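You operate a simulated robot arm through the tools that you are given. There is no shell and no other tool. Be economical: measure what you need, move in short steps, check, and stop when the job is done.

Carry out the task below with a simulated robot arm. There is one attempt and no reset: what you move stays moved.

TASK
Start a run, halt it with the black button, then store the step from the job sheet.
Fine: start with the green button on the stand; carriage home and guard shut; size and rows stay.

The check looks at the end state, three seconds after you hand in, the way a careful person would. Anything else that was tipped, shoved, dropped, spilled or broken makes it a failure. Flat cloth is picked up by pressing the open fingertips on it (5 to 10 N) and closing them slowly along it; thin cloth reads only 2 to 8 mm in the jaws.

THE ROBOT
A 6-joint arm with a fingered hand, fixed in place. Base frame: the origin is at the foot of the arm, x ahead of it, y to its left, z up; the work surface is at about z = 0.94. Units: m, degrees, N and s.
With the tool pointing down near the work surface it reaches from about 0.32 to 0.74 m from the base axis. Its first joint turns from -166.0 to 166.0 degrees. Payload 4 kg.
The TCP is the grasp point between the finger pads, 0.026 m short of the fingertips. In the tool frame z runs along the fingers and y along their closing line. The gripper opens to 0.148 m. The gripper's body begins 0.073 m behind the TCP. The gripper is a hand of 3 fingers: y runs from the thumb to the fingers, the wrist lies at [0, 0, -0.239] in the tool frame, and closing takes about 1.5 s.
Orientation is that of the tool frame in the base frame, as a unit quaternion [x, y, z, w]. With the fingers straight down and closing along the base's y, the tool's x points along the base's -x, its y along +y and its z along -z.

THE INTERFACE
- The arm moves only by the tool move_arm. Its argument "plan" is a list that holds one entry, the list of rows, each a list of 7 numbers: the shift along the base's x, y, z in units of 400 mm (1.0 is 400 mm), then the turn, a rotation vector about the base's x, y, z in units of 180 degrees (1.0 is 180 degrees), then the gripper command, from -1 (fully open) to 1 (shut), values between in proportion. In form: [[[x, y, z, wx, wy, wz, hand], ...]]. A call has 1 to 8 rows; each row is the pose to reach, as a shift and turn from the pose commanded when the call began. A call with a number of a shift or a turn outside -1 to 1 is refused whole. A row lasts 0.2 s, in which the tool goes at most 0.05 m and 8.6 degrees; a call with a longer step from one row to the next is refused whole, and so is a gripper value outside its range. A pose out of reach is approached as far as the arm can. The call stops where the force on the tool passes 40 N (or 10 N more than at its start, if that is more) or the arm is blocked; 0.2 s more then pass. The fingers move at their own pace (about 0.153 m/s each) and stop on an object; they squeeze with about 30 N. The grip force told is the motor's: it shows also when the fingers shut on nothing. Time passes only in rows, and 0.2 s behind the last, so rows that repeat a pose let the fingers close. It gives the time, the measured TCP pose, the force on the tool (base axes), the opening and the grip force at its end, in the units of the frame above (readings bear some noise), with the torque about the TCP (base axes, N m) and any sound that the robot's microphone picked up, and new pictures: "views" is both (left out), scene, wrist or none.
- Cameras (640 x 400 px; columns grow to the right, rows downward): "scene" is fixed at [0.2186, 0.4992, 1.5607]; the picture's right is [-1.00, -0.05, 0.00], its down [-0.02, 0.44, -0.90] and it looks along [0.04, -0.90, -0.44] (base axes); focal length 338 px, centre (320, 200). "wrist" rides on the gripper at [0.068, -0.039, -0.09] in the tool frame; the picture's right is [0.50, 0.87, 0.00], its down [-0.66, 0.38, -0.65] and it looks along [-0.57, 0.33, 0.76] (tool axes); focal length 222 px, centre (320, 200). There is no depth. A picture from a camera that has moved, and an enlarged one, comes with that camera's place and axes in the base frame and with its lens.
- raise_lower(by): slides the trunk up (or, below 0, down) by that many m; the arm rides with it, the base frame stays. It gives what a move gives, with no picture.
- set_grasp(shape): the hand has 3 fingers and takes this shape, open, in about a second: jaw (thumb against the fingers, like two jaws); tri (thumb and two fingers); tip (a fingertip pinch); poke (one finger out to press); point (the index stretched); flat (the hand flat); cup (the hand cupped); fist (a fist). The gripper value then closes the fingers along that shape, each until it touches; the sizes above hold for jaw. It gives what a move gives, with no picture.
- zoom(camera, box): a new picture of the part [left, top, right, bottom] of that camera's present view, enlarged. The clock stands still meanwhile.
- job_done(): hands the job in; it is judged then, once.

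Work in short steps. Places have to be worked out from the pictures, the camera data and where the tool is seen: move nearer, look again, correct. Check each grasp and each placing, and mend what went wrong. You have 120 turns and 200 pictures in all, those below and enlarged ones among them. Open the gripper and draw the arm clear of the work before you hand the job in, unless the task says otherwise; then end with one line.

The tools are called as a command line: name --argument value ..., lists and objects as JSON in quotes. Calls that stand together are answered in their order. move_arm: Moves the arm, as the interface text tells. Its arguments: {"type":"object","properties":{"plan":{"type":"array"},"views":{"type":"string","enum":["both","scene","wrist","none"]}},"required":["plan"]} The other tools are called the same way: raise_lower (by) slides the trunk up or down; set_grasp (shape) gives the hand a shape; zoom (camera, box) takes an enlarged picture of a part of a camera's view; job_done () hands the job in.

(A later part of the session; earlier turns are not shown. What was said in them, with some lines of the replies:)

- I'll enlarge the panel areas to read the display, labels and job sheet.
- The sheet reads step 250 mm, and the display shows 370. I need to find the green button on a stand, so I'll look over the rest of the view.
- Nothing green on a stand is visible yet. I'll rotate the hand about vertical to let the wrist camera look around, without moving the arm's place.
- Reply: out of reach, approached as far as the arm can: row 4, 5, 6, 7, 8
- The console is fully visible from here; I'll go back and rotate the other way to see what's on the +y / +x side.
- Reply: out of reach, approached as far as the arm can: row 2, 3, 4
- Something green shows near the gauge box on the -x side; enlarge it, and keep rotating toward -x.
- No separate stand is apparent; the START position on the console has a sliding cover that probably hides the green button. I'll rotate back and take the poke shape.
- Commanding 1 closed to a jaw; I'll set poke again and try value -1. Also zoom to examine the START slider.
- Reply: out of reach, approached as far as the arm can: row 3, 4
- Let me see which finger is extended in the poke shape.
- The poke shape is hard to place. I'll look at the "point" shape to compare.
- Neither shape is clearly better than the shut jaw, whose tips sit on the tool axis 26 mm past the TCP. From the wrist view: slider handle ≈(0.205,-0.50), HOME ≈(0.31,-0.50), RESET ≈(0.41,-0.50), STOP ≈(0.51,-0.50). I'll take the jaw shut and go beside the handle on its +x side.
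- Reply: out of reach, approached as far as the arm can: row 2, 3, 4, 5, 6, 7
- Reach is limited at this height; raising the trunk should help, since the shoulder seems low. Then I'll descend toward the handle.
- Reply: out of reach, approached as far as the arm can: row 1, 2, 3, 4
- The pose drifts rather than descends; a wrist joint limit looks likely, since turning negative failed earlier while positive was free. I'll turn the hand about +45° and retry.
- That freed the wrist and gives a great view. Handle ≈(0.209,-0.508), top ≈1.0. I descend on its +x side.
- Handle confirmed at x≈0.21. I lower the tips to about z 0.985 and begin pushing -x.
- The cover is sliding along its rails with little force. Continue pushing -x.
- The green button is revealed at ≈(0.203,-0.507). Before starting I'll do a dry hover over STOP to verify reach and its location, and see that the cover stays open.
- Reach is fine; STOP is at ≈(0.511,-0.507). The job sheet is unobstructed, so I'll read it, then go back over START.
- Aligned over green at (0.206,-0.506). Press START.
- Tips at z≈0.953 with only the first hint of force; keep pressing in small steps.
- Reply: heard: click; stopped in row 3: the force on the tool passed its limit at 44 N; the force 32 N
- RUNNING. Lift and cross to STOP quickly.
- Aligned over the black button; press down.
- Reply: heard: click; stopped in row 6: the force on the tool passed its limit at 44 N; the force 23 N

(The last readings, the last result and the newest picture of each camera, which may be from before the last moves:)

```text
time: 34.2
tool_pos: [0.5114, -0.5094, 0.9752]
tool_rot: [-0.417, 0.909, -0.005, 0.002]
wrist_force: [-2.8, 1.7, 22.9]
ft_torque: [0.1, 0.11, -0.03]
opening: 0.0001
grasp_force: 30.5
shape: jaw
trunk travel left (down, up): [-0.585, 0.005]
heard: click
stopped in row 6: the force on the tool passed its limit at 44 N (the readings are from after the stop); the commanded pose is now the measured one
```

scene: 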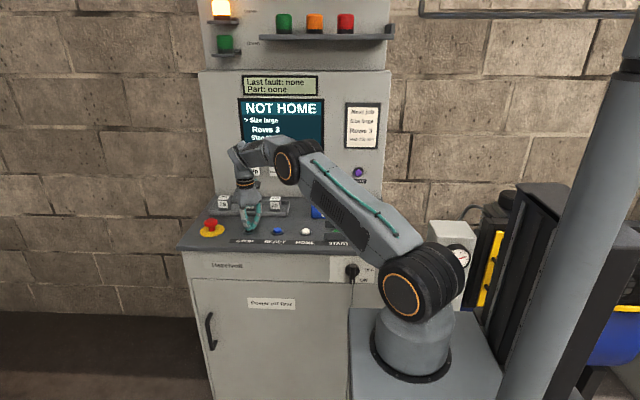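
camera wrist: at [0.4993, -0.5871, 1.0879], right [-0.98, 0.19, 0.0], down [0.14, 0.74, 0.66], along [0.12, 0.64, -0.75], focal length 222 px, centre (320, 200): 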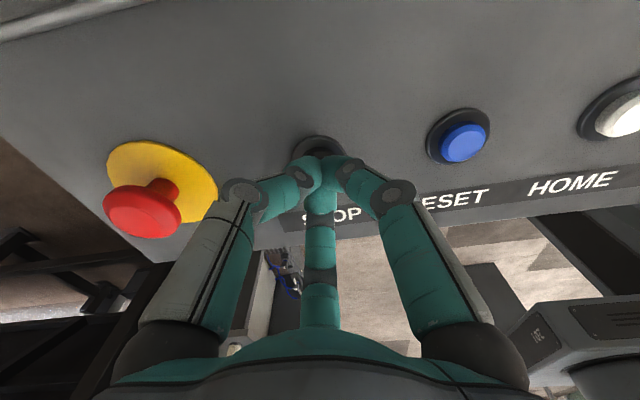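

Halted, display NOT HOME. Now HOME, the white button at ≈(0.309,-0.507).

move_arm --plan '[[[0, 0, 0.08, 0, 0, 0, 1], [-0.08, 0, 0.12, 0, 0, 0, 1], [-0.2, 0, 0.12, 0, 0, 0, 1], [-0.32, 0, 0.12, 0, 0, 0, 1], [-0.43, 0, 0.12, 0, 0, 0, 1], [-0.505, 0, 0.1, 0, 0, 0, 1], [-0.505, 0, 0.06, 0, 0, 0, 1]]]' --views "both"

```text
time: 35.8
tool_pos: [0.3088, -0.5082, 0.9944]
tool_rot: [-0.416, 0.909, -0.001, 0.001]
wrist_force: [0.3, 0.3, -0.1]
ft_torque: [0.02, 0.0, -0.05]
opening: 0.0
grasp_force: 29.9
shape: jaw
trunk travel left (down, up): [-0.585, 0.005]
camera wrist: at [0.2952, -0.584, 1.0833], right [-0.98, 0.19, 0.0], down [0.14, 0.74, 0.65], along [0.12, 0.64, -0.76], focal length 222 px, centre (320, 200)
```

scene: 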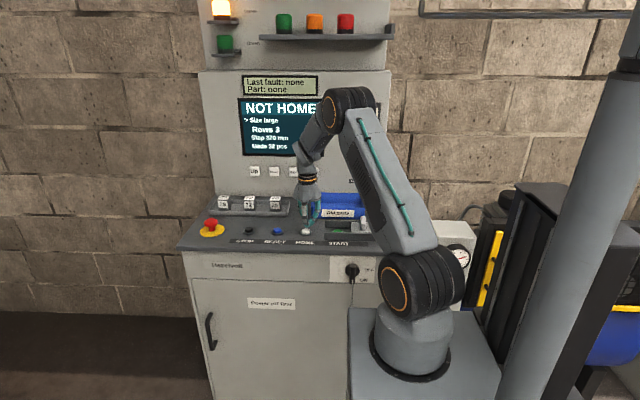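
wrist: 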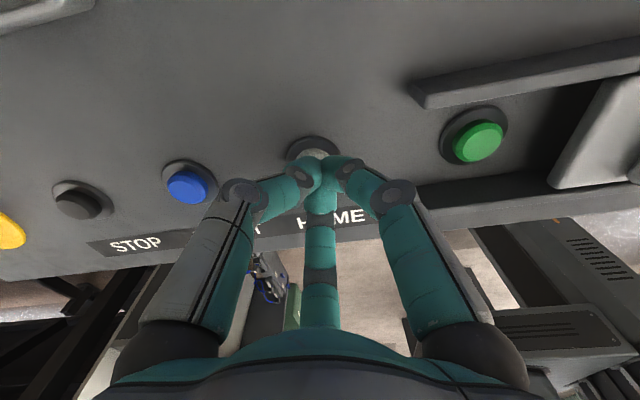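

Aligned over HOME; press.

move_arm --plan '[[[0, 0, -0.025, 0, 0, 0, 1], [0, 0, -0.04, 0, 0, 0, 1], [0, 0, -0.05, 0, 0, 0, 1], [0, 0, -0.06, 0, 0, 0, 1], [0, 0, -0.07, 0, 0, 0, 1], [0, 0, -0.08, 0, 0, 0, 1]]]' --views "scene"

```text
time: 37.0
tool_pos: [0.31, -0.5093, 0.9744]
tool_rot: [-0.416, 0.91, -0.008, 0.001]
wrist_force: [-2.9, 4.8, 29.6]
ft_torque: [0.26, 0.21, -0.01]
opening: 0.0
grasp_force: 29.6
shape: jaw
trunk travel left (down, up): [-0.585, 0.005]
heard: click
stopped in row 5: the force on the tool passed its limit at 44 N (the readings are from after the stop); the commanded pose is now the measured one
```

scene: 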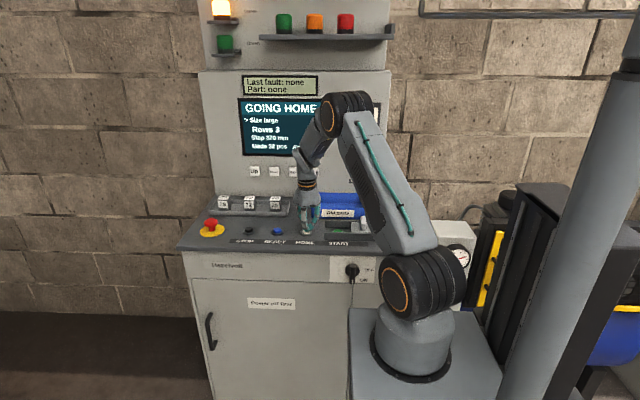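

Going home. Meanwhile I'll lift over the cover handle (now at x≈0.128) to its -x side to slide the guard shut.

move_arm --plan '[[[0, 0, 0.1, 0, 0, 0, 1], [0, 0, 0.22, 0, 0, 0, 1], [-0.12, 0, 0.23, 0, 0, 0, 1], [-0.24, 0, 0.23, 0, 0, 0, 1], [-0.36, 0, 0.23, 0, 0, 0, 1], [-0.48, 0, 0.23, 0, 0, 0, 1], [-0.57, 0, 0.23, 0, 0, 0, 1], [-0.57, 0, 0.23, 0, 0, 0, 1]]]' --views "both"

```text
time: 38.8
tool_pos: [0.0848, -0.5077, 1.0633]
tool_rot: [-0.417, 0.909, -0.006, 0.0]
wrist_force: [-0.7, 0.1, -0.4]
ft_torque: [0.02, 0.01, 0.01]
opening: 0.0
grasp_force: 29.9
shape: jaw
trunk travel left (down, up): [-0.585, 0.005]
camera wrist: at [0.0711, -0.5824, 1.1525], right [-0.98, 0.19, -0.01], down [0.14, 0.75, 0.65], along [0.13, 0.64, -0.76], focal length 222 px, centre (320, 200)
```

scene: 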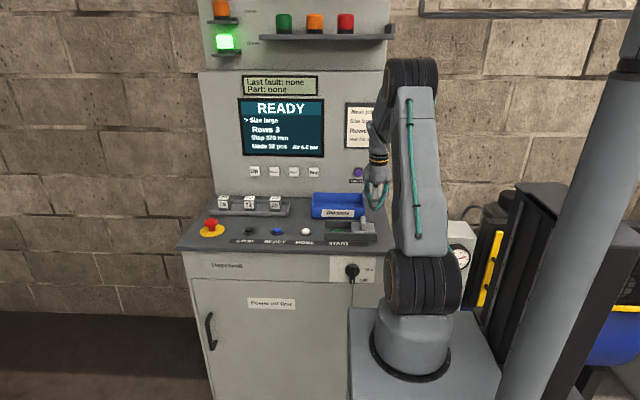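
wrist: 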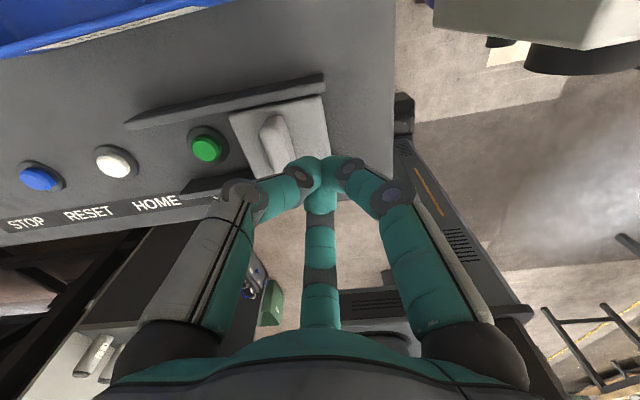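

READY. Lower on the -x side of the handle (x≈0.12) and push +x.

move_arm --plan '[[[-0.025, 0, -0.03, 0, 0, 0, 1], [-0.025, 0, -0.12, 0, 0, 0, 1], [0.04, 0, -0.12, 0, 0, 0, 1], [0.1, 0, -0.12, 0, 0, 0, 1], [0.16, 0, -0.12, 0, 0, 0, 1], [0.2, 0, -0.12, 0, 0, 0, 1], [0.23, 0, -0.12, 0, 0, 0, 1], [0.245, 0, -0.12, 0, 0, 0, 1]]]' --views "wrist"

```text
time: 40.6
tool_pos: [0.1819, -0.5103, 1.0135]
tool_rot: [-0.416, 0.909, -0.005, 0.0]
wrist_force: [-2.5, 0.1, -0.4]
ft_torque: [-0.01, 0.05, -0.06]
opening: 0.0001
grasp_force: 29.9
shape: jaw
trunk travel left (down, up): [-0.585, 0.005]
camera wrist: at [0.1678, -0.5857, 1.1045], right [-0.98, 0.19, -0.01], down [0.14, 0.75, 0.65], along [0.13, 0.64, -0.76], focal length 222 px, centre (320, 200)
```

wrist: 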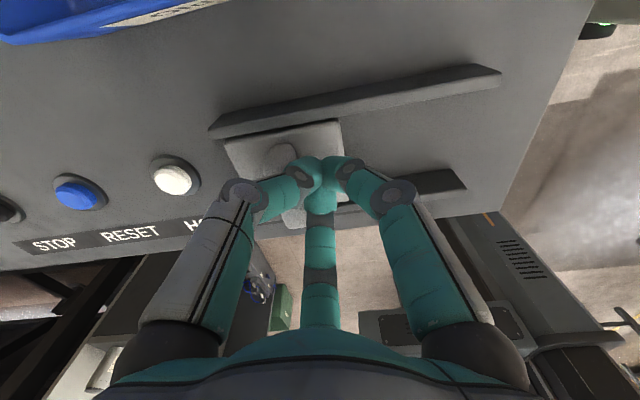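

The cover is roughly 1 cm short of its original place; push on gently to the stop.

move_arm --plan '[[[0.01, 0, 0, 0, 0, 0, 1], [0.02, 0, 0, 0, 0, 0, 1], [0.03, 0, 0, 0, 0, 0, 1], [0.03, 0, 0, 0, 0, 0, 1]]]' --views "wrist"

```text
time: 41.5
tool_pos: [0.1879, -0.5115, 1.0171]
tool_rot: [-0.418, 0.909, -0.007, -0.002]
wrist_force: [-26.6, -1.2, 7.2]
ft_torque: [-0.01, 0.34, -0.05]
opening: 0.0
grasp_force: 30.0
shape: jaw
trunk travel left (down, up): [-0.585, 0.005]
stopped in row 4: the force on the tool passed its limit at 41 N (the readings are from after the stop); the commanded pose is now the measured one
camera wrist: at [0.1745, -0.5862, 1.1067], right [-0.98, 0.19, 0.0], down [0.14, 0.75, 0.64], along [0.12, 0.63, -0.76], focal length 222 px, centre (320, 200)
```

wrist: 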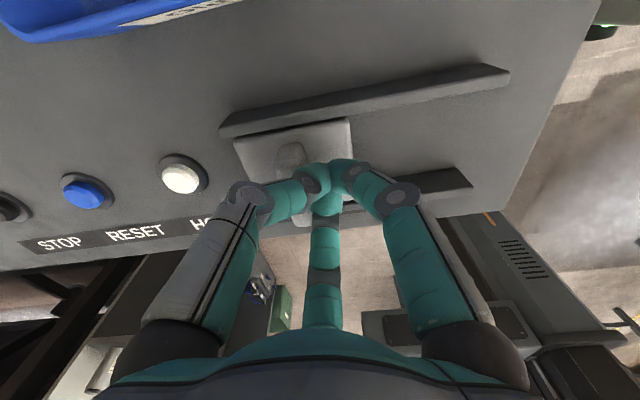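

The guard hit its end stop, so it's shut. Now back off, lift, and turn the hand so that tilting it brings the fingers toward the panel keys.

move_arm --plan '[[[-0.04, 0, 0, 0, 0, 0, 1], [-0.04, 0, 0.1, 0, 0, 0, 1], [-0.04, 0.05, 0.2, 0, 0, 0.045, 1], [0.06, 0.1, 0.28, 0, 0, 0.09, 1], [0.16, 0.15, 0.32, 0, 0, 0.135, 1], [0.26, 0.18, 0.34, 0, 0, 0.18, 1], [0.34, 0.2, 0.34, 0, 0, 0.226, 1], [0.34, 0.2, 0.34, 0, 0, 0.226, 1]]]' --views "both"

```text
refused: row 4 steps farther than a row can; nothing moved
```

move_arm --plan '[[[-0.04, 0, 0, 0, 0, 0, 1], [-0.04, 0, 0.1, 0, 0, 0, 1], [-0.04, 0.04, 0.2, 0, 0, 0.045, 1], [0.04, 0.08, 0.27, 0, 0, 0.09, 1], [0.14, 0.12, 0.31, 0, 0, 0.135, 1], [0.24, 0.16, 0.34, 0, 0, 0.18, 1], [0.34, 0.2, 0.34, 0, 0, 0.226, 1], [0.34, 0.2, 0.34, 0, 0, 0.226, 1]]]' --views "both"

```text
time: 43.3
tool_pos: [0.3297, -0.4316, 1.1516]
tool_rot: [0.708, -0.707, 0.006, -0.001]
wrist_force: [1.3, 0.1, 0.6]
ft_torque: [-0.02, 0.01, -0.02]
opening: 0.0001
grasp_force: 30.4
shape: jaw
trunk travel left (down, up): [-0.585, 0.005]
camera wrist: at [0.3681, -0.4972, 1.242], right [-0.87, -0.5, 0.0], down [-0.39, 0.66, 0.65], along [-0.32, 0.56, -0.76], focal length 222 px, centre (320, 200)
```

scene: 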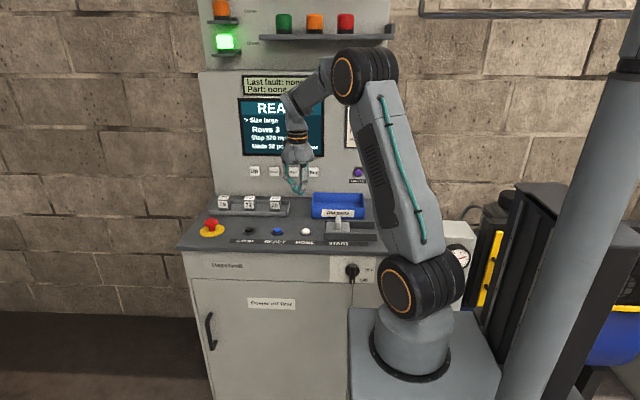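
wrist: 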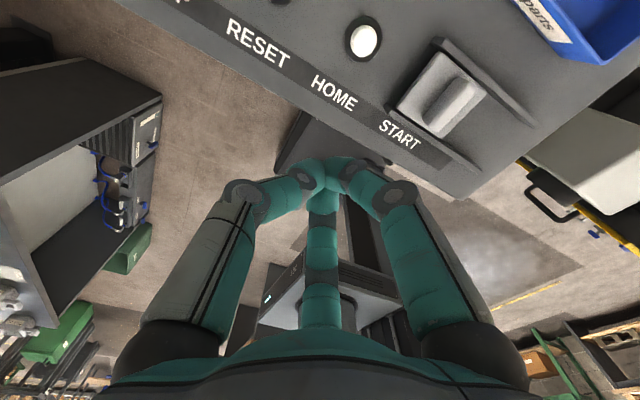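

Now tilt the hand about x so the fingers point toward the panel (-y), moving slightly forward.

move_arm --plan '[[[0, -0.03, 0, -0.045, 0, 0, 1], [0, -0.06, 0, -0.09, 0, 0, 1], [0, -0.09, 0, -0.135, 0, 0, 1], [0, -0.12, 0, -0.18, 0, 0, 1], [0, -0.15, 0, -0.225, 0, 0, 1], [0, -0.18, 0, -0.27, 0, 0, 1], [0, -0.21, 0, -0.315, 0, 0, 1], [0, -0.25, 0, -0.36, 0, 0, 1]]]' --views "both"

```text
time: 45.1
tool_pos: [0.3603, -0.5824, 1.2652]
tool_rot: [0.621, -0.608, 0.342, 0.357]
wrist_force: [-0.5, 0.3, 0.0]
ft_torque: [0.01, -0.01, -0.01]
opening: 0.0
grasp_force: 30.4
shape: jaw
out of reach, approached as far as the arm can: row 6, 7, 8
trunk travel left (down, up): [-0.585, 0.005]
camera wrist: at [0.4039, -0.5387, 1.3674], right [-0.85, -0.26, 0.45], down [-0.39, 0.9, -0.22], along [-0.35, -0.36, -0.86], focal length 222 px, centre (320, 200)
```

scene: 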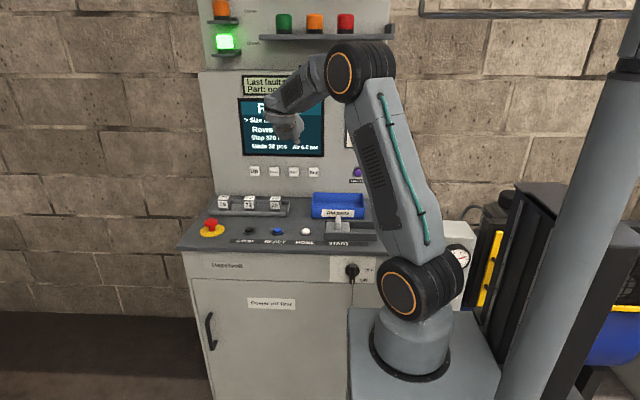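
wrist: 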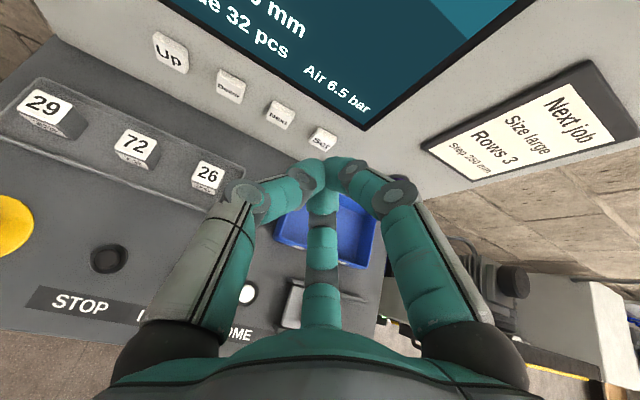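

The hand now points 59° forward-down, at z higher than commanded due to inner reach limits. Keys computed: Set ≈(0.306), Next ≈(0.386), Down ≈(0.467), Up ≈(0.55), at y≈-0.78, z≈1.053. I move to hover before Next.

move_arm --plan '[[[0.01, -0.06, -0.07, 0, 0, 0, 1], [0.02, -0.12, -0.14, 0, 0, 0, 1], [0.03, -0.18, -0.21, 0, 0, 0, 1], [0.04, -0.23, -0.28, 0, 0, 0, 1], [0.05, -0.28, -0.35, 0, 0, 0, 1], [0.065, -0.31, -0.42, 0, 0, 0, 1], [0.065, -0.34, -0.49, 0, 0, 0, 1], [0.065, -0.34, -0.49, 0, 0, 0, 1]]]' --views "both"

```text
time: 46.9
tool_pos: [0.4032, -0.7467, 1.0901]
tool_rot: [0.621, -0.609, 0.341, 0.356]
wrist_force: [-6.9, 15.5, 16.1]
ft_torque: [-0.18, 0.23, -0.38]
opening: 0.0001
grasp_force: 30.0
shape: jaw
out of reach, approached as far as the arm can: row 1, 2, 3, 4, 5, 6, 7, 8
trunk travel left (down, up): [-0.585, 0.005]
heard: click
camera wrist: at [0.4455, -0.7037, 1.1938], right [-0.85, -0.26, 0.45], down [-0.39, 0.9, -0.22], along [-0.35, -0.36, -0.87], focal length 222 px, centre (320, 200)
```

scene: 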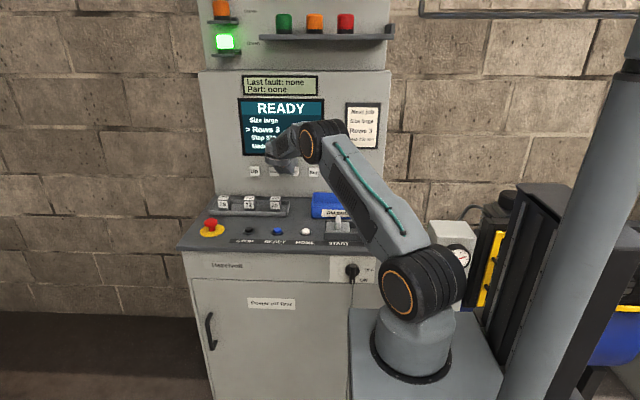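
wrist: 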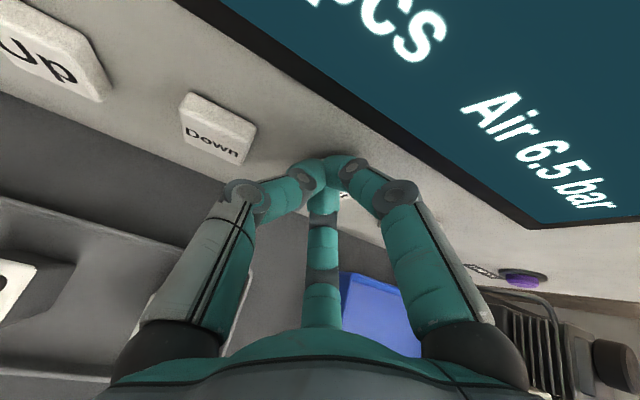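

It drifted and happened to press Next: the cursor is now on Rows (no value changed). A wrist limit appears again; I'll back off from the panel and reduce the tilt by ~17°, which was reachable earlier.

move_arm --plan '[[[0, 0.06, 0.02, 0, 0, 0, 1], [0, 0.1, 0.02, 0.03, 0, 0, 1], [0, 0.1, 0.02, 0.06, 0, 0, 1], [-0.02, 0.1, 0, 0.1, 0, 0, 1], [-0.0425, 0.1, 0, 0.1, 0, 0, 1], [-0.0425, 0.1, 0, 0.1, 0, 0, 1]]]' --views "both"

```text
time: 48.3
tool_pos: [0.3864, -0.7076, 1.0864]
tool_rot: [0.67, -0.655, 0.241, 0.254]
wrist_force: [0.8, 0.4, -0.4]
ft_torque: [-0.02, 0.01, 0.01]
opening: 0.0
grasp_force: 30.1
shape: jaw
out of reach, approached as far as the arm can: row 1
trunk travel left (down, up): [-0.585, 0.005]
camera wrist: at [0.4288, -0.6978, 1.1974], right [-0.85, -0.39, 0.35], down [-0.39, 0.92, 0.07], along [-0.35, -0.07, -0.93], focal length 222 px, centre (320, 200)
```

scene: 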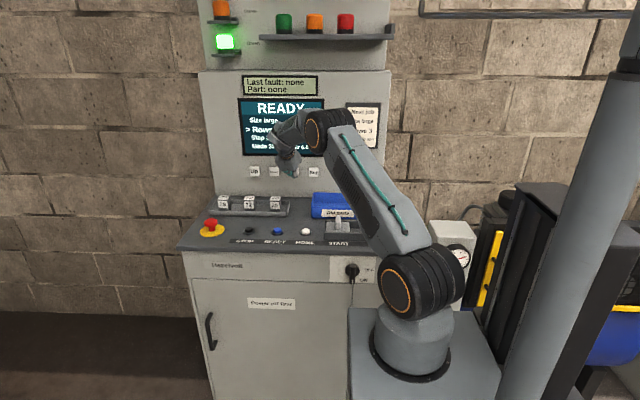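
wrist: 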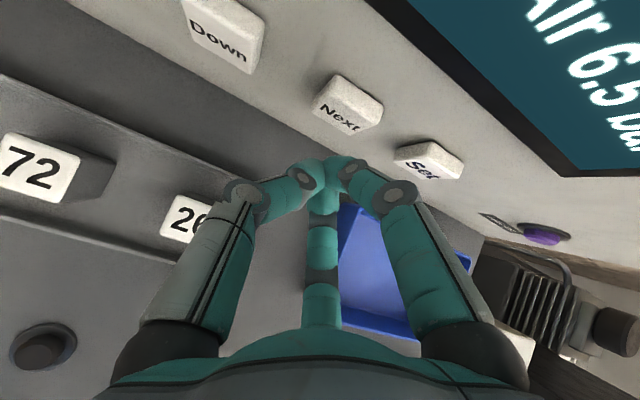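

Reachable now. Next is at ≈(0.383,-0.78,1.052). Lower 12 mm and press along -y.

move_arm --plan '[[[-0.005, -0.04, -0.03, 0, 0, 0, 1], [-0.005, -0.08, -0.03, 0, 0, 0, 1], [-0.005, -0.1, -0.03, 0, 0, 0, 1], [-0.005, -0.115, -0.03, 0, 0, 0, 1], [-0.005, -0.13, -0.03, 0, 0, 0, 1], [-0.005, -0.14, -0.03, 0, 0, 0, 1], [-0.005, -0.15, -0.03, 0, 0, 0, 1]]]' --views "scene"

```text
time: 49.6
tool_pos: [0.3902, -0.7516, 1.0748]
tool_rot: [0.669, -0.657, 0.24, 0.251]
wrist_force: [0.9, 21.6, -1.5]
ft_torque: [-0.18, 0.2, -0.16]
opening: 0.0001
grasp_force: 30.2
shape: jaw
trunk travel left (down, up): [-0.585, 0.005]
heard: click
stopped in row 6: the force on the tool passed its limit at 44 N (the readings are from after the stop); the commanded pose is now the measured one
```

scene: 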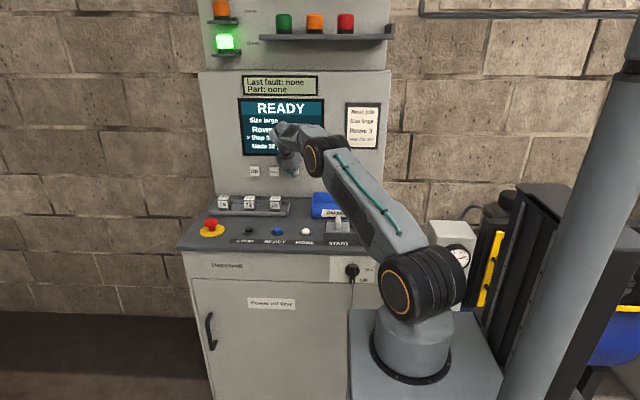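

Click; cursor on Step. Back off and shift to Down at x≈0.466.

move_arm --plan '[[[0, 0.08, 0, 0, 0, 0, 1], [0.1, 0.09, 0, 0, 0, 0, 1], [0.19, 0.09, 0, 0, 0, 0, 1], [0.19, 0.09, 0, 0, 0, 0, 1]]]' --views "wrist"

zoom --camera "scene" --box '[230, 70, 400, 180]'

```text
time: 50.6
tool_pos: [0.4617, -0.7217, 1.072]
tool_rot: [0.67, -0.656, 0.24, 0.251]
wrist_force: [0.6, -0.2, -1.1]
ft_torque: [-0.01, 0.01, -0.02]
opening: 0.0
grasp_force: 29.7
shape: jaw
trunk travel left (down, up): [-0.585, 0.005]
camera wrist: at [0.5048, -0.7131, 1.1828], right [-0.85, -0.39, 0.35], down [-0.39, 0.92, 0.08], along [-0.35, -0.07, -0.94], focal length 222 px, centre (320, 200)
```

wrist: 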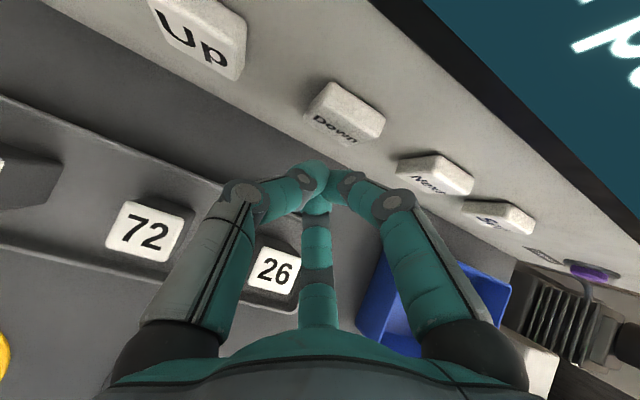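

```text
3.64 times, centred on (315, 125) of scene
camera zoom: at [0.2186, 0.4992, 1.5607], right [-1.0, -0.05, 0.0], down [-0.02, 0.44, -0.9], along [0.04, -0.9, -0.44], focal length 1229 px, centre (338, 473)
```

zoom: 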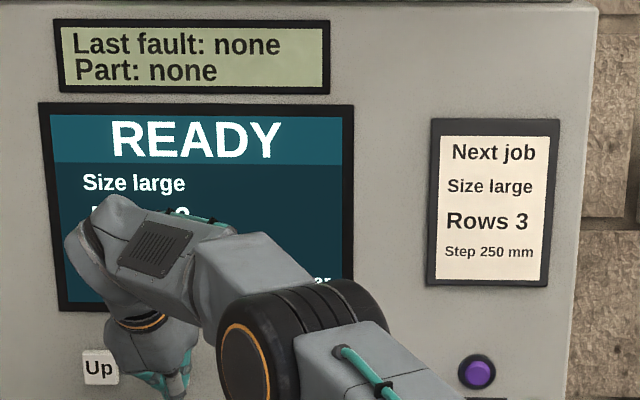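

Aligned with Down (0.462). Try press-and-retreat in one call at limited depth, looking at the sound.

move_arm --plan '[[[0, -0.05, 0.0, 0, 0, 0, 1], [0, -0.075, 0.0, 0, 0, 0, 1], [0, -0.09, 0.0, 0, 0, 0, 1], [0, -0.098, 0.0, 0, 0, 0, 1], [0, -0.05, 0.0, 0, 0, 0, 1], [0, 0.0, 0.0, 0, 0, 0, 1]]]' --views "scene"

```text
time: 52.0
tool_pos: [0.4603, -0.7199, 1.0727]
tool_rot: [0.67, -0.656, 0.24, 0.251]
wrist_force: [0.0, -0.8, -0.5]
ft_torque: [-0.02, -0.02, -0.01]
opening: 0.0
grasp_force: 29.8
shape: jaw
out of reach, approached as far as the arm can: row 1, 2, 3, 4, 5
trunk travel left (down, up): [-0.585, 0.005]
```

scene: 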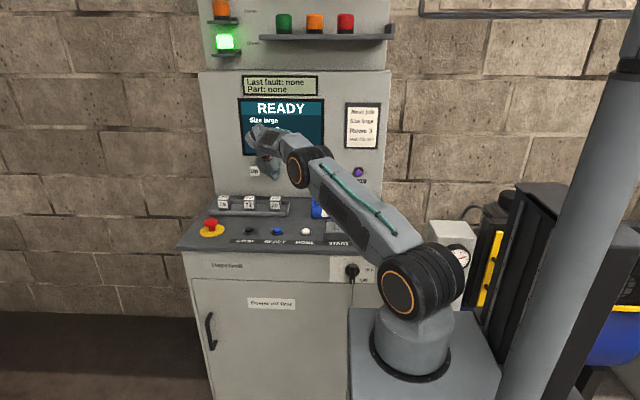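

No click and the pose is at a limit. I'll yaw the hand 20° so it points more along the arm's own direction, then check.

move_arm --plan '[[[0, 0.02, 0.0, 0, 0, 0.04, 1], [0, 0.02, 0.0, 0, 0, 0.08, 1], [-0.01, 0.02, 0.0, 0, 0, 0.12, 1], [-0.01, 0.01, 0.0, 0, 0, 0.12, 1]]]' --views "wrist"

```text
time: 53.0
tool_pos: [0.4597, -0.7181, 1.0727]
tool_rot: [0.782, -0.518, 0.282, 0.203]
wrist_force: [-0.8, 0.6, 1.0]
ft_torque: [0.0, -0.01, -0.04]
opening: 0.0
grasp_force: 29.9
shape: jaw
trunk travel left (down, up): [-0.585, 0.005]
camera wrist: at [0.4955, -0.6941, 1.1833], right [-0.65, -0.68, 0.35], down [-0.7, 0.71, 0.08], along [-0.3, -0.19, -0.94], focal length 222 px, centre (320, 200)
```

wrist: 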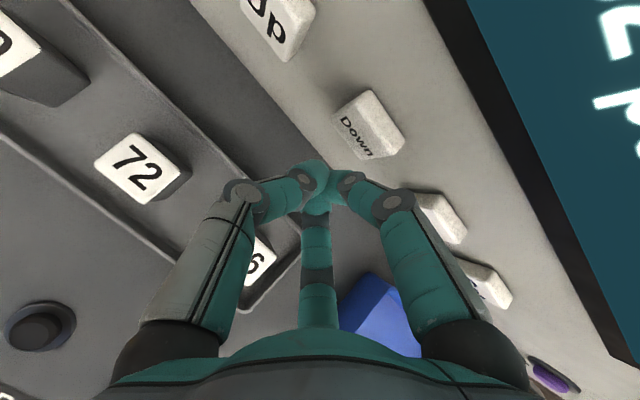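

Reachable now; tip is in line with Down. Press slowly.

move_arm --plan '[[[-0.005, -0.04, 0.0, 0, 0, 0, 1], [-0.005, -0.07, 0.0, 0, 0, 0, 1], [-0.005, -0.085, 0.0, 0, 0, 0, 1], [-0.005, -0.1, 0.0, 0, 0, 0, 1], [-0.005, -0.11, 0.0, 0, 0, 0, 1], [-0.005, -0.12, 0.0, 0, 0, 0, 1]]]' --views "none"

```text
time: 54.4
tool_pos: [0.4568, -0.7546, 1.071]
tool_rot: [0.782, -0.519, 0.282, 0.202]
wrist_force: [-0.4, 39.3, -7.4]
ft_torque: [0.56, -0.04, -0.29]
opening: 0.0001
grasp_force: 30.0
shape: jaw
out of reach, approached as far as the arm can: row 5, 6
trunk travel left (down, up): [-0.585, 0.005]
heard: click
```

Clicked. Retreat and check the value on the display.

move_arm --plan '[[[0, 0.1, 0.0, 0, 0, 0, 1], [-0.1, 0.15, 0.0, 0, 0, 0, 1], [-0.2, 0.15, 0.0, 0, 0, 0, 1], [-0.3, 0.15, 0.0, 0, 0, 0, 1]]]' --views "none"

zoom --camera "scene" --box '[230, 70, 400, 180]'

```text
time: 55.4
tool_pos: [0.3351, -0.6945, 1.0719]
tool_rot: [0.781, -0.518, 0.283, 0.202]
wrist_force: [0.7, -0.3, -0.1]
ft_torque: [0.01, -0.02, -0.01]
opening: 0.0
grasp_force: 29.6
shape: jaw
trunk travel left (down, up): [-0.585, 0.005]
```

```text
3.64 times, centred on (315, 125) of scene
camera zoom: at [0.2186, 0.4992, 1.5607], right [-1.0, -0.05, 0.0], down [-0.02, 0.44, -0.9], along [0.04, -0.9, -0.44], focal length 1229 px, centre (338, 473)
```

zoom: 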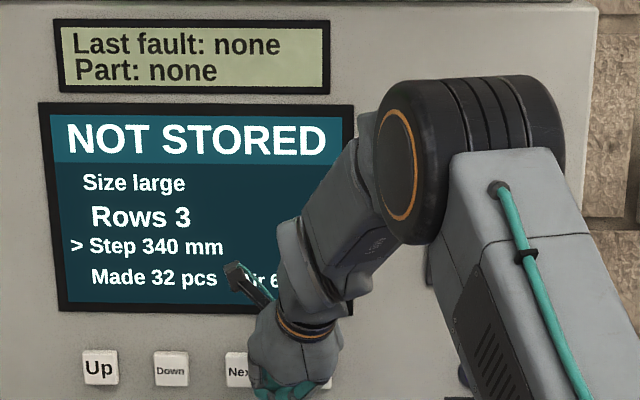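

Each Down press is -30: three more needed (340→250). Return to the hover in front of Down.

move_arm --plan '[[[0.1, 0, 0.0, 0, 0, 0, 1], [0.2, 0, 0.0, 0, 0, 0, 1], [0.306, -0.03, 0.0, 0, 0, 0, 1], [0.306, -0.07, 0.0, 0, 0, 0, 1], [0.306, -0.11, 0.0, 0, 0, 0, 1], [0.306, -0.145, 0.0, 0, 0, 0, 1], [0.306, -0.16, 0.0, 0, 0, 0, 1], [0.306, -0.175, 0.0, 0, 0, 0, 1]]]' --views "none"

```text
time: 57.2
tool_pos: [0.4587, -0.7527, 1.0718]
tool_rot: [0.781, -0.518, 0.283, 0.202]
wrist_force: [5.3, 23.1, 0.2]
ft_torque: [0.22, -0.06, -0.08]
opening: 0.0001
grasp_force: 29.7
shape: jaw
out of reach, approached as far as the arm can: row 7, 8
trunk travel left (down, up): [-0.585, 0.005]
heard: click
```

Click (should be 310). Release and press again.

move_arm --plan '[[[0, 0.05, 0.0, 0, 0, 0, 1], [0, 0.07, 0.0, 0, 0, 0, 1], [0, 0.07, 0.0, 0, 0, 0, 1], [0, 0.03, 0.0, 0, 0, 0, 1], [0, 0.01, 0.0, 0, 0, 0, 1], [0, 0.0, 0.0, 0, 0, 0, 1], [0, -0.01, 0.0, 0, 0, 0, 1]]]' --views "none"

```text
time: 58.8
tool_pos: [0.4563, -0.7536, 1.0696]
tool_rot: [0.782, -0.519, 0.281, 0.201]
wrist_force: [-3.3, 28.0, -5.1]
ft_torque: [0.35, 0.0, -0.3]
opening: 0.0
grasp_force: 29.9
shape: jaw
out of reach, approached as far as the arm can: row 7
trunk travel left (down, up): [-0.585, 0.005]
heard: click
```

Click again (should be 280). Retreat and verify before the last press.

move_arm --plan '[[[0, 0.1, 0.0, 0, 0, 0, 1], [-0.1, 0.15, 0.0, 0, 0, 0, 1], [-0.2, 0.15, 0.0, 0, 0, 0, 1], [-0.3, 0.15, 0.0, 0, 0, 0, 1]]]' --views "none"

zoom --camera "scene" --box '[230, 70, 400, 180]'

```text
time: 59.8
tool_pos: [0.3338, -0.6952, 1.0682]
tool_rot: [0.781, -0.518, 0.284, 0.202]
wrist_force: [1.2, 0.4, -0.1]
ft_torque: [0.01, 0.01, 0.0]
opening: 0.0
grasp_force: 29.8
shape: jaw
trunk travel left (down, up): [-0.585, 0.005]
```

```text
3.64 times, centred on (315, 125) of scene
camera zoom: at [0.2186, 0.4992, 1.5607], right [-1.0, -0.05, 0.0], down [-0.02, 0.44, -0.9], along [0.04, -0.9, -0.44], focal length 1229 px, centre (338, 473)
```

zoom: 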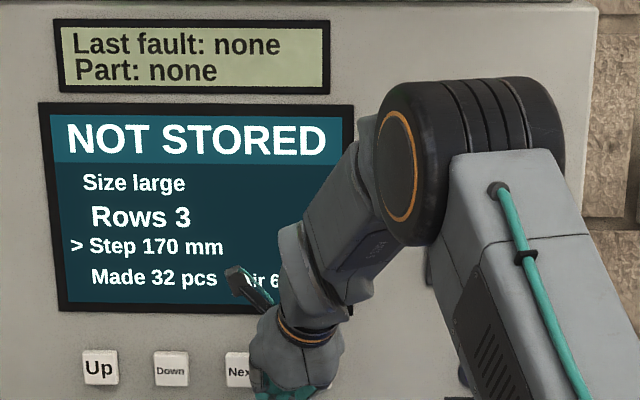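

The display shows 170: holding the key auto-repeats, so a short tap is one small step. I need Up to go to 250. I'll tilt the hand a bit more horizontal for reach (the limit at Down looked like outer reach) and move to hover at Up (x≈0.548).

move_arm --plan '[[[0, 0, 0.0, -0.033, -0.013, 0, 1], [0.03, 0, 0.0, -0.066, -0.026, 0, 1], [0.1, 0, 0.0, -0.093, -0.037, 0, 1], [0.2, 0, 0.0, -0.093, -0.037, 0, 1], [0.3, 0, 0.0, -0.093, -0.037, 0, 1], [0.4, 0, 0.0, -0.093, -0.037, 0, 1], [0.515, -0.01, 0.0, -0.093, -0.037, 0, 1], [0.515, -0.01, 0.0, -0.093, -0.037, 0, 1]]]' --views "both"

```text
time: 61.6
tool_pos: [0.5439, -0.7, 1.071]
tool_rot: [0.726, -0.483, 0.399, 0.284]
wrist_force: [-0.2, -0.2, 0.9]
ft_torque: [0.01, 0.04, 0.02]
opening: 0.0
grasp_force: 30.1
shape: jaw
trunk travel left (down, up): [-0.585, 0.005]
camera wrist: at [0.5666, -0.6451, 1.1736], right [-0.7, -0.56, 0.45], down [-0.69, 0.69, -0.21], along [-0.19, -0.46, -0.87], focal length 222 px, centre (320, 200)
```

scene: 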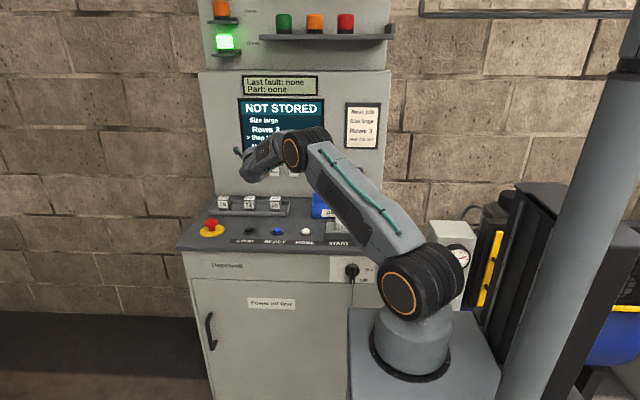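
wrist: 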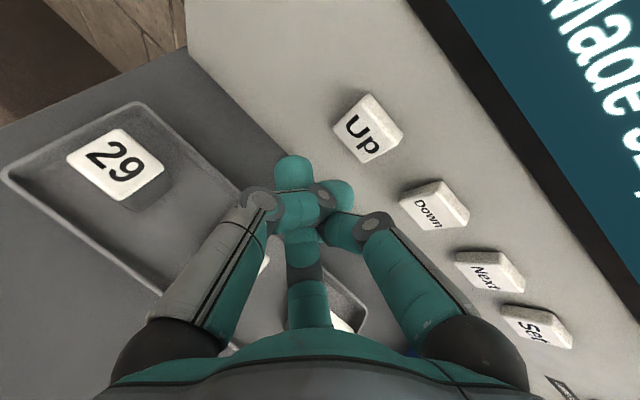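

Reachable, but the finger tips have slipped across each other. Back off a little, open and re-close them.

move_arm --plan '[[[0, 0.1, 0.02, 0, 0, 0, 0.4], [0, 0.1, 0.02, 0, 0, 0, 0.4], [0, 0.1, 0.02, 0, 0, 0, 1], [0, 0.1, 0.02, 0, 0, 0, 1], [0, 0.1, 0.02, 0, 0, 0, 1], [0, 0.1, 0.02, 0, 0, 0, 1]]]' --views "wrist"

```text
time: 63.0
tool_pos: [0.5402, -0.6581, 1.0796]
tool_rot: [0.725, -0.484, 0.399, 0.284]
wrist_force: [-0.2, -0.4, 0.8]
ft_torque: [0.0, -0.02, 0.02]
opening: 0.0001
grasp_force: 29.6
shape: jaw
trunk travel left (down, up): [-0.585, 0.005]
camera wrist: at [0.5654, -0.6036, 1.1825], right [-0.7, -0.56, 0.45], down [-0.69, 0.69, -0.21], along [-0.19, -0.46, -0.87], focal length 222 px, centre (320, 200)
```

wrist: 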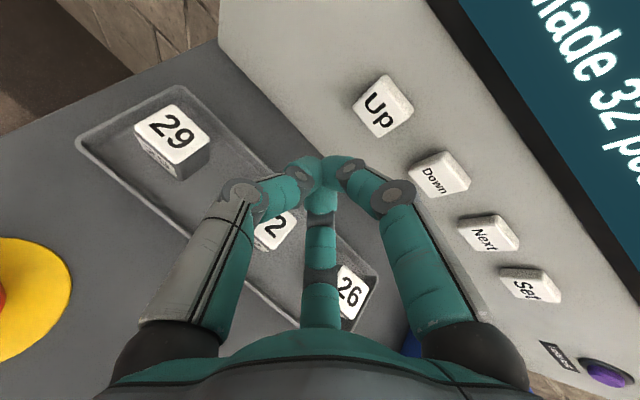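

Fingers neat again. Up at ≈(0.547,-0.78,1.057). Do one quick tap and listen.

move_arm --plan '[[[0, -0.1, -0.025, 0, 0, 0, 1], [0, -0.18, -0.025, 0, 0, 0, 1], [0, -0.21, -0.025, 0, 0, 0, 1], [0, -0.245, -0.025, 0, 0, 0, 1], [0, -0.18, -0.025, 0, 0, 0, 1], [0, -0.12, -0.025, 0, 0, 0, 1]]]' --views "scene"

zoom --camera "scene" --box '[230, 70, 400, 180]'

```text
time: 64.4
tool_pos: [0.5417, -0.7099, 1.0684]
tool_rot: [0.725, -0.485, 0.399, 0.284]
wrist_force: [-0.1, -0.2, -0.4]
ft_torque: [-0.02, 0.01, -0.01]
opening: 0.0
grasp_force: 29.3
shape: jaw
trunk travel left (down, up): [-0.585, 0.005]
heard: click
```

scene: 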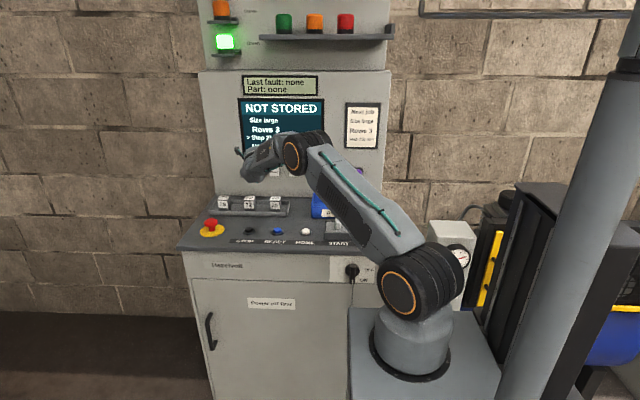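

```text
3.64 times, centred on (315, 125) of scene
camera zoom: at [0.2186, 0.4992, 1.5607], right [-1.0, -0.05, 0.0], down [-0.02, 0.44, -0.9], along [0.04, -0.9, -0.44], focal length 1229 px, centre (338, 473)
```

zoom: 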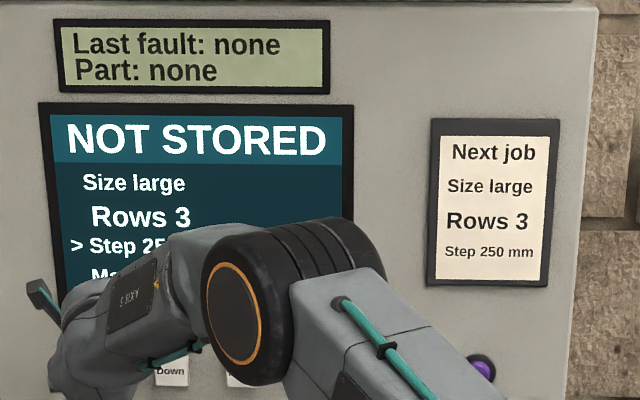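

It reads "25…" now. Retreat toward Set to read it in full.

move_arm --plan '[[[0, 0.06, 0.0, 0, 0, 0, 1], [-0.1, 0.08, 0.0, 0, 0, 0, 1], [-0.2, 0.08, 0.0, 0, 0, 0, 1], [-0.3, 0.08, 0.0, 0, 0, 0, 1], [-0.4, 0.08, 0.0, 0, 0, 0, 1], [-0.5, 0.08, 0.0, 0, 0, 0, 1], [-0.605, 0.08, 0.0, 0, 0, 0, 1], [-0.605, 0.08, 0.0, 0, 0, 0, 1]]]' --views "wrist"

zoom --camera "scene" --box '[230, 70, 400, 180]'

```text
time: 66.2
tool_pos: [0.3006, -0.6765, 1.0677]
tool_rot: [0.726, -0.483, 0.4, 0.282]
wrist_force: [-0.4, -0.2, -0.1]
ft_torque: [-0.02, -0.02, 0.02]
opening: 0.0002
grasp_force: 29.9
shape: jaw
trunk travel left (down, up): [-0.585, 0.005]
camera wrist: at [0.3255, -0.622, 1.1706], right [-0.7, -0.56, 0.45], down [-0.69, 0.69, -0.21], along [-0.19, -0.46, -0.87], focal length 222 px, centre (320, 200)
```

wrist: 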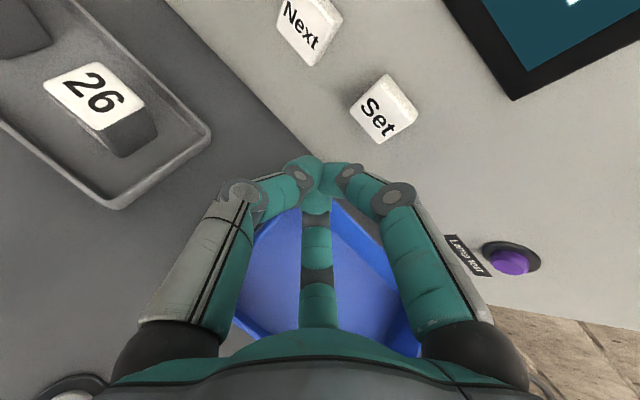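

```text
3.64 times, centred on (315, 125) of scene
camera zoom: at [0.2186, 0.4992, 1.5607], right [-1.0, -0.05, 0.0], down [-0.02, 0.44, -0.9], along [0.04, -0.9, -0.44], focal length 1229 px, centre (338, 473)
```

zoom: 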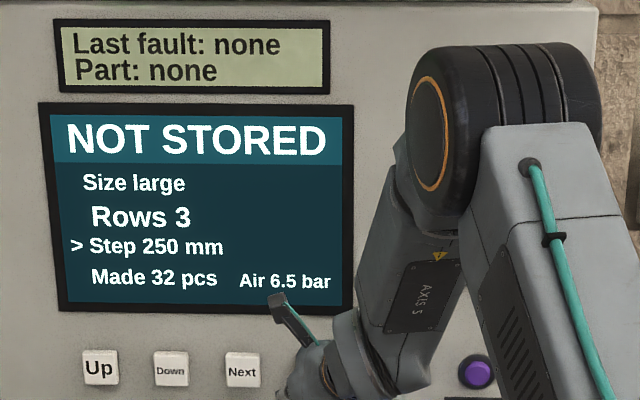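

Step is exactly 250. Set is at ≈(0.3075,-0.78,1.056), tip aligned. Tap Set.

move_arm --plan '[[[0, -0.08, 0.0, 0, 0, 0, 1], [0, -0.14, 0.0, 0, 0, 0, 1], [0, -0.17, 0.0, 0, 0, 0, 1], [0, -0.19, 0.0, 0, 0, 0, 1], [0, -0.203, 0.0, 0, 0, 0, 1], [0, -0.14, 0.0, 0, 0, 0, 1], [0, -0.04, 0.0, 0, 0, 0, 1]]]' --views "scene"

zoom --camera "scene" --box '[230, 70, 400, 180]'

```text
time: 67.8
tool_pos: [0.2988, -0.6942, 1.0669]
tool_rot: [0.725, -0.483, 0.4, 0.284]
wrist_force: [0.6, 0.1, -0.2]
ft_torque: [-0.04, -0.02, 0.02]
opening: 0.0001
grasp_force: 29.5
shape: jaw
trunk travel left (down, up): [-0.585, 0.005]
heard: click
```

scene: 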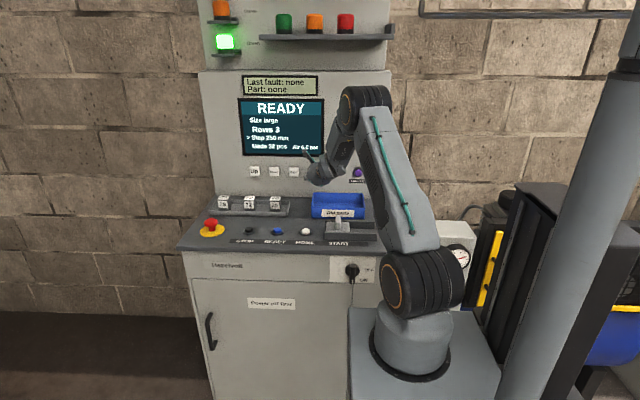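

```text
3.64 times, centred on (315, 125) of scene
camera zoom: at [0.2186, 0.4992, 1.5607], right [-1.0, -0.05, 0.0], down [-0.02, 0.44, -0.9], along [0.04, -0.9, -0.44], focal length 1229 px, centre (338, 473)
```

zoom: 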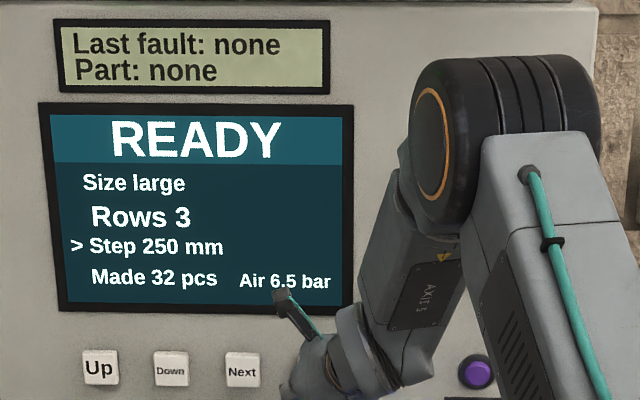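

Stored: READY, Step 250, Size large, Rows 3. Withdraw from the panel, untilting, and open the fingers.

move_arm --plan '[[[0, 0.08, 0.06, 0, 0, 0, 1], [0, 0.15, 0.12, 0.04, 0.015, 0, 1], [0, 0.2, 0.18, 0.08, 0.03, 0, 1], [0, 0.25, 0.24, 0.12, 0.045, 0, 0.5], [0, 0.3, 0.3, 0.16, 0.06, 0, 0], [0, 0.35, 0.34, 0.2, 0.075, 0, -1], [0, 0.4, 0.36, 0.24, 0.09, 0, -1], [0, 0.4, 0.36, 0.24, 0.09, 0, -1]]]' --views "both"

zoom --camera "scene" --box '[170, 60, 400, 260]'

```text
time: 69.6
tool_pos: [0.2994, -0.5328, 1.2134]
tool_rot: [0.826, -0.553, 0.09, 0.061]
wrist_force: [0.1, 0.4, 1.1]
ft_torque: [-0.05, -0.01, 0.0]
opening: 0.1479
grasp_force: 0.0
shape: jaw
trunk travel left (down, up): [-0.585, 0.005]
camera wrist: at [0.3546, -0.5607, 1.3149], right [-0.61, -0.78, 0.11], down [-0.65, 0.58, 0.5], along [-0.45, 0.23, -0.86], focal length 222 px, centre (320, 200)
```

scene: 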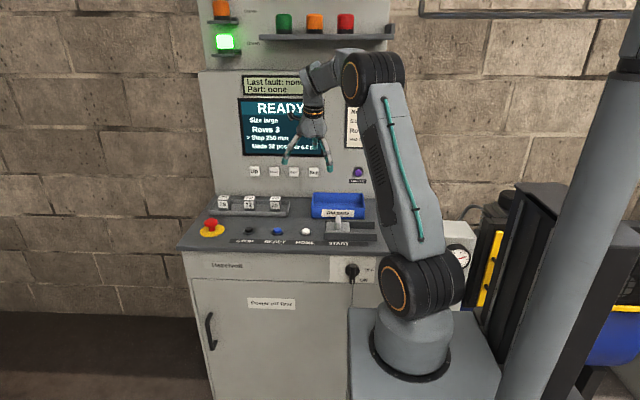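
wrist: 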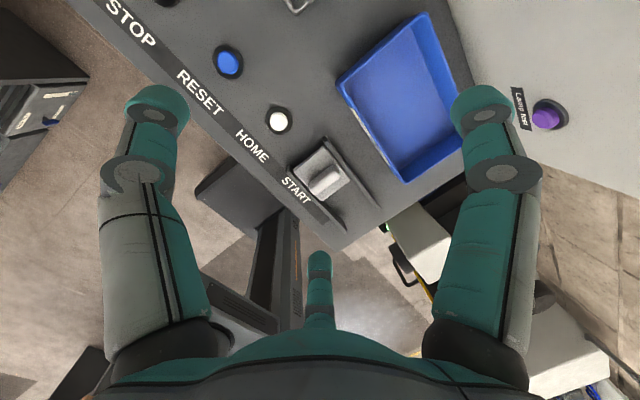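

```text
2.00 times, centred on (285, 160) of scene
camera zoom: at [0.2186, 0.4992, 1.5607], right [-1.0, -0.05, 0.0], down [-0.02, 0.44, -0.9], along [0.04, -0.9, -0.44], focal length 676 px, centre (390, 280)
```

zoom: 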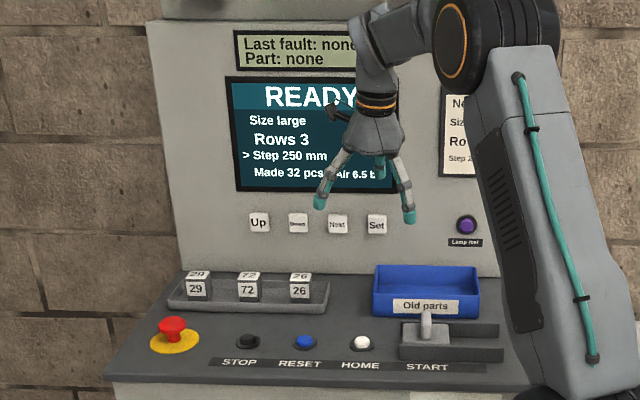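

The arm is clear with the gripper open. The display shows READY with step 250, the guard is shut, and nothing else was moved, so I'll hand in.

job_done

```text
The job is handed in.
```

The run was started with the green button and halted with the black one; the carriage is home, the guard is shut, step 250 mm is stored, and size (large) and rows (3) are unchanged.
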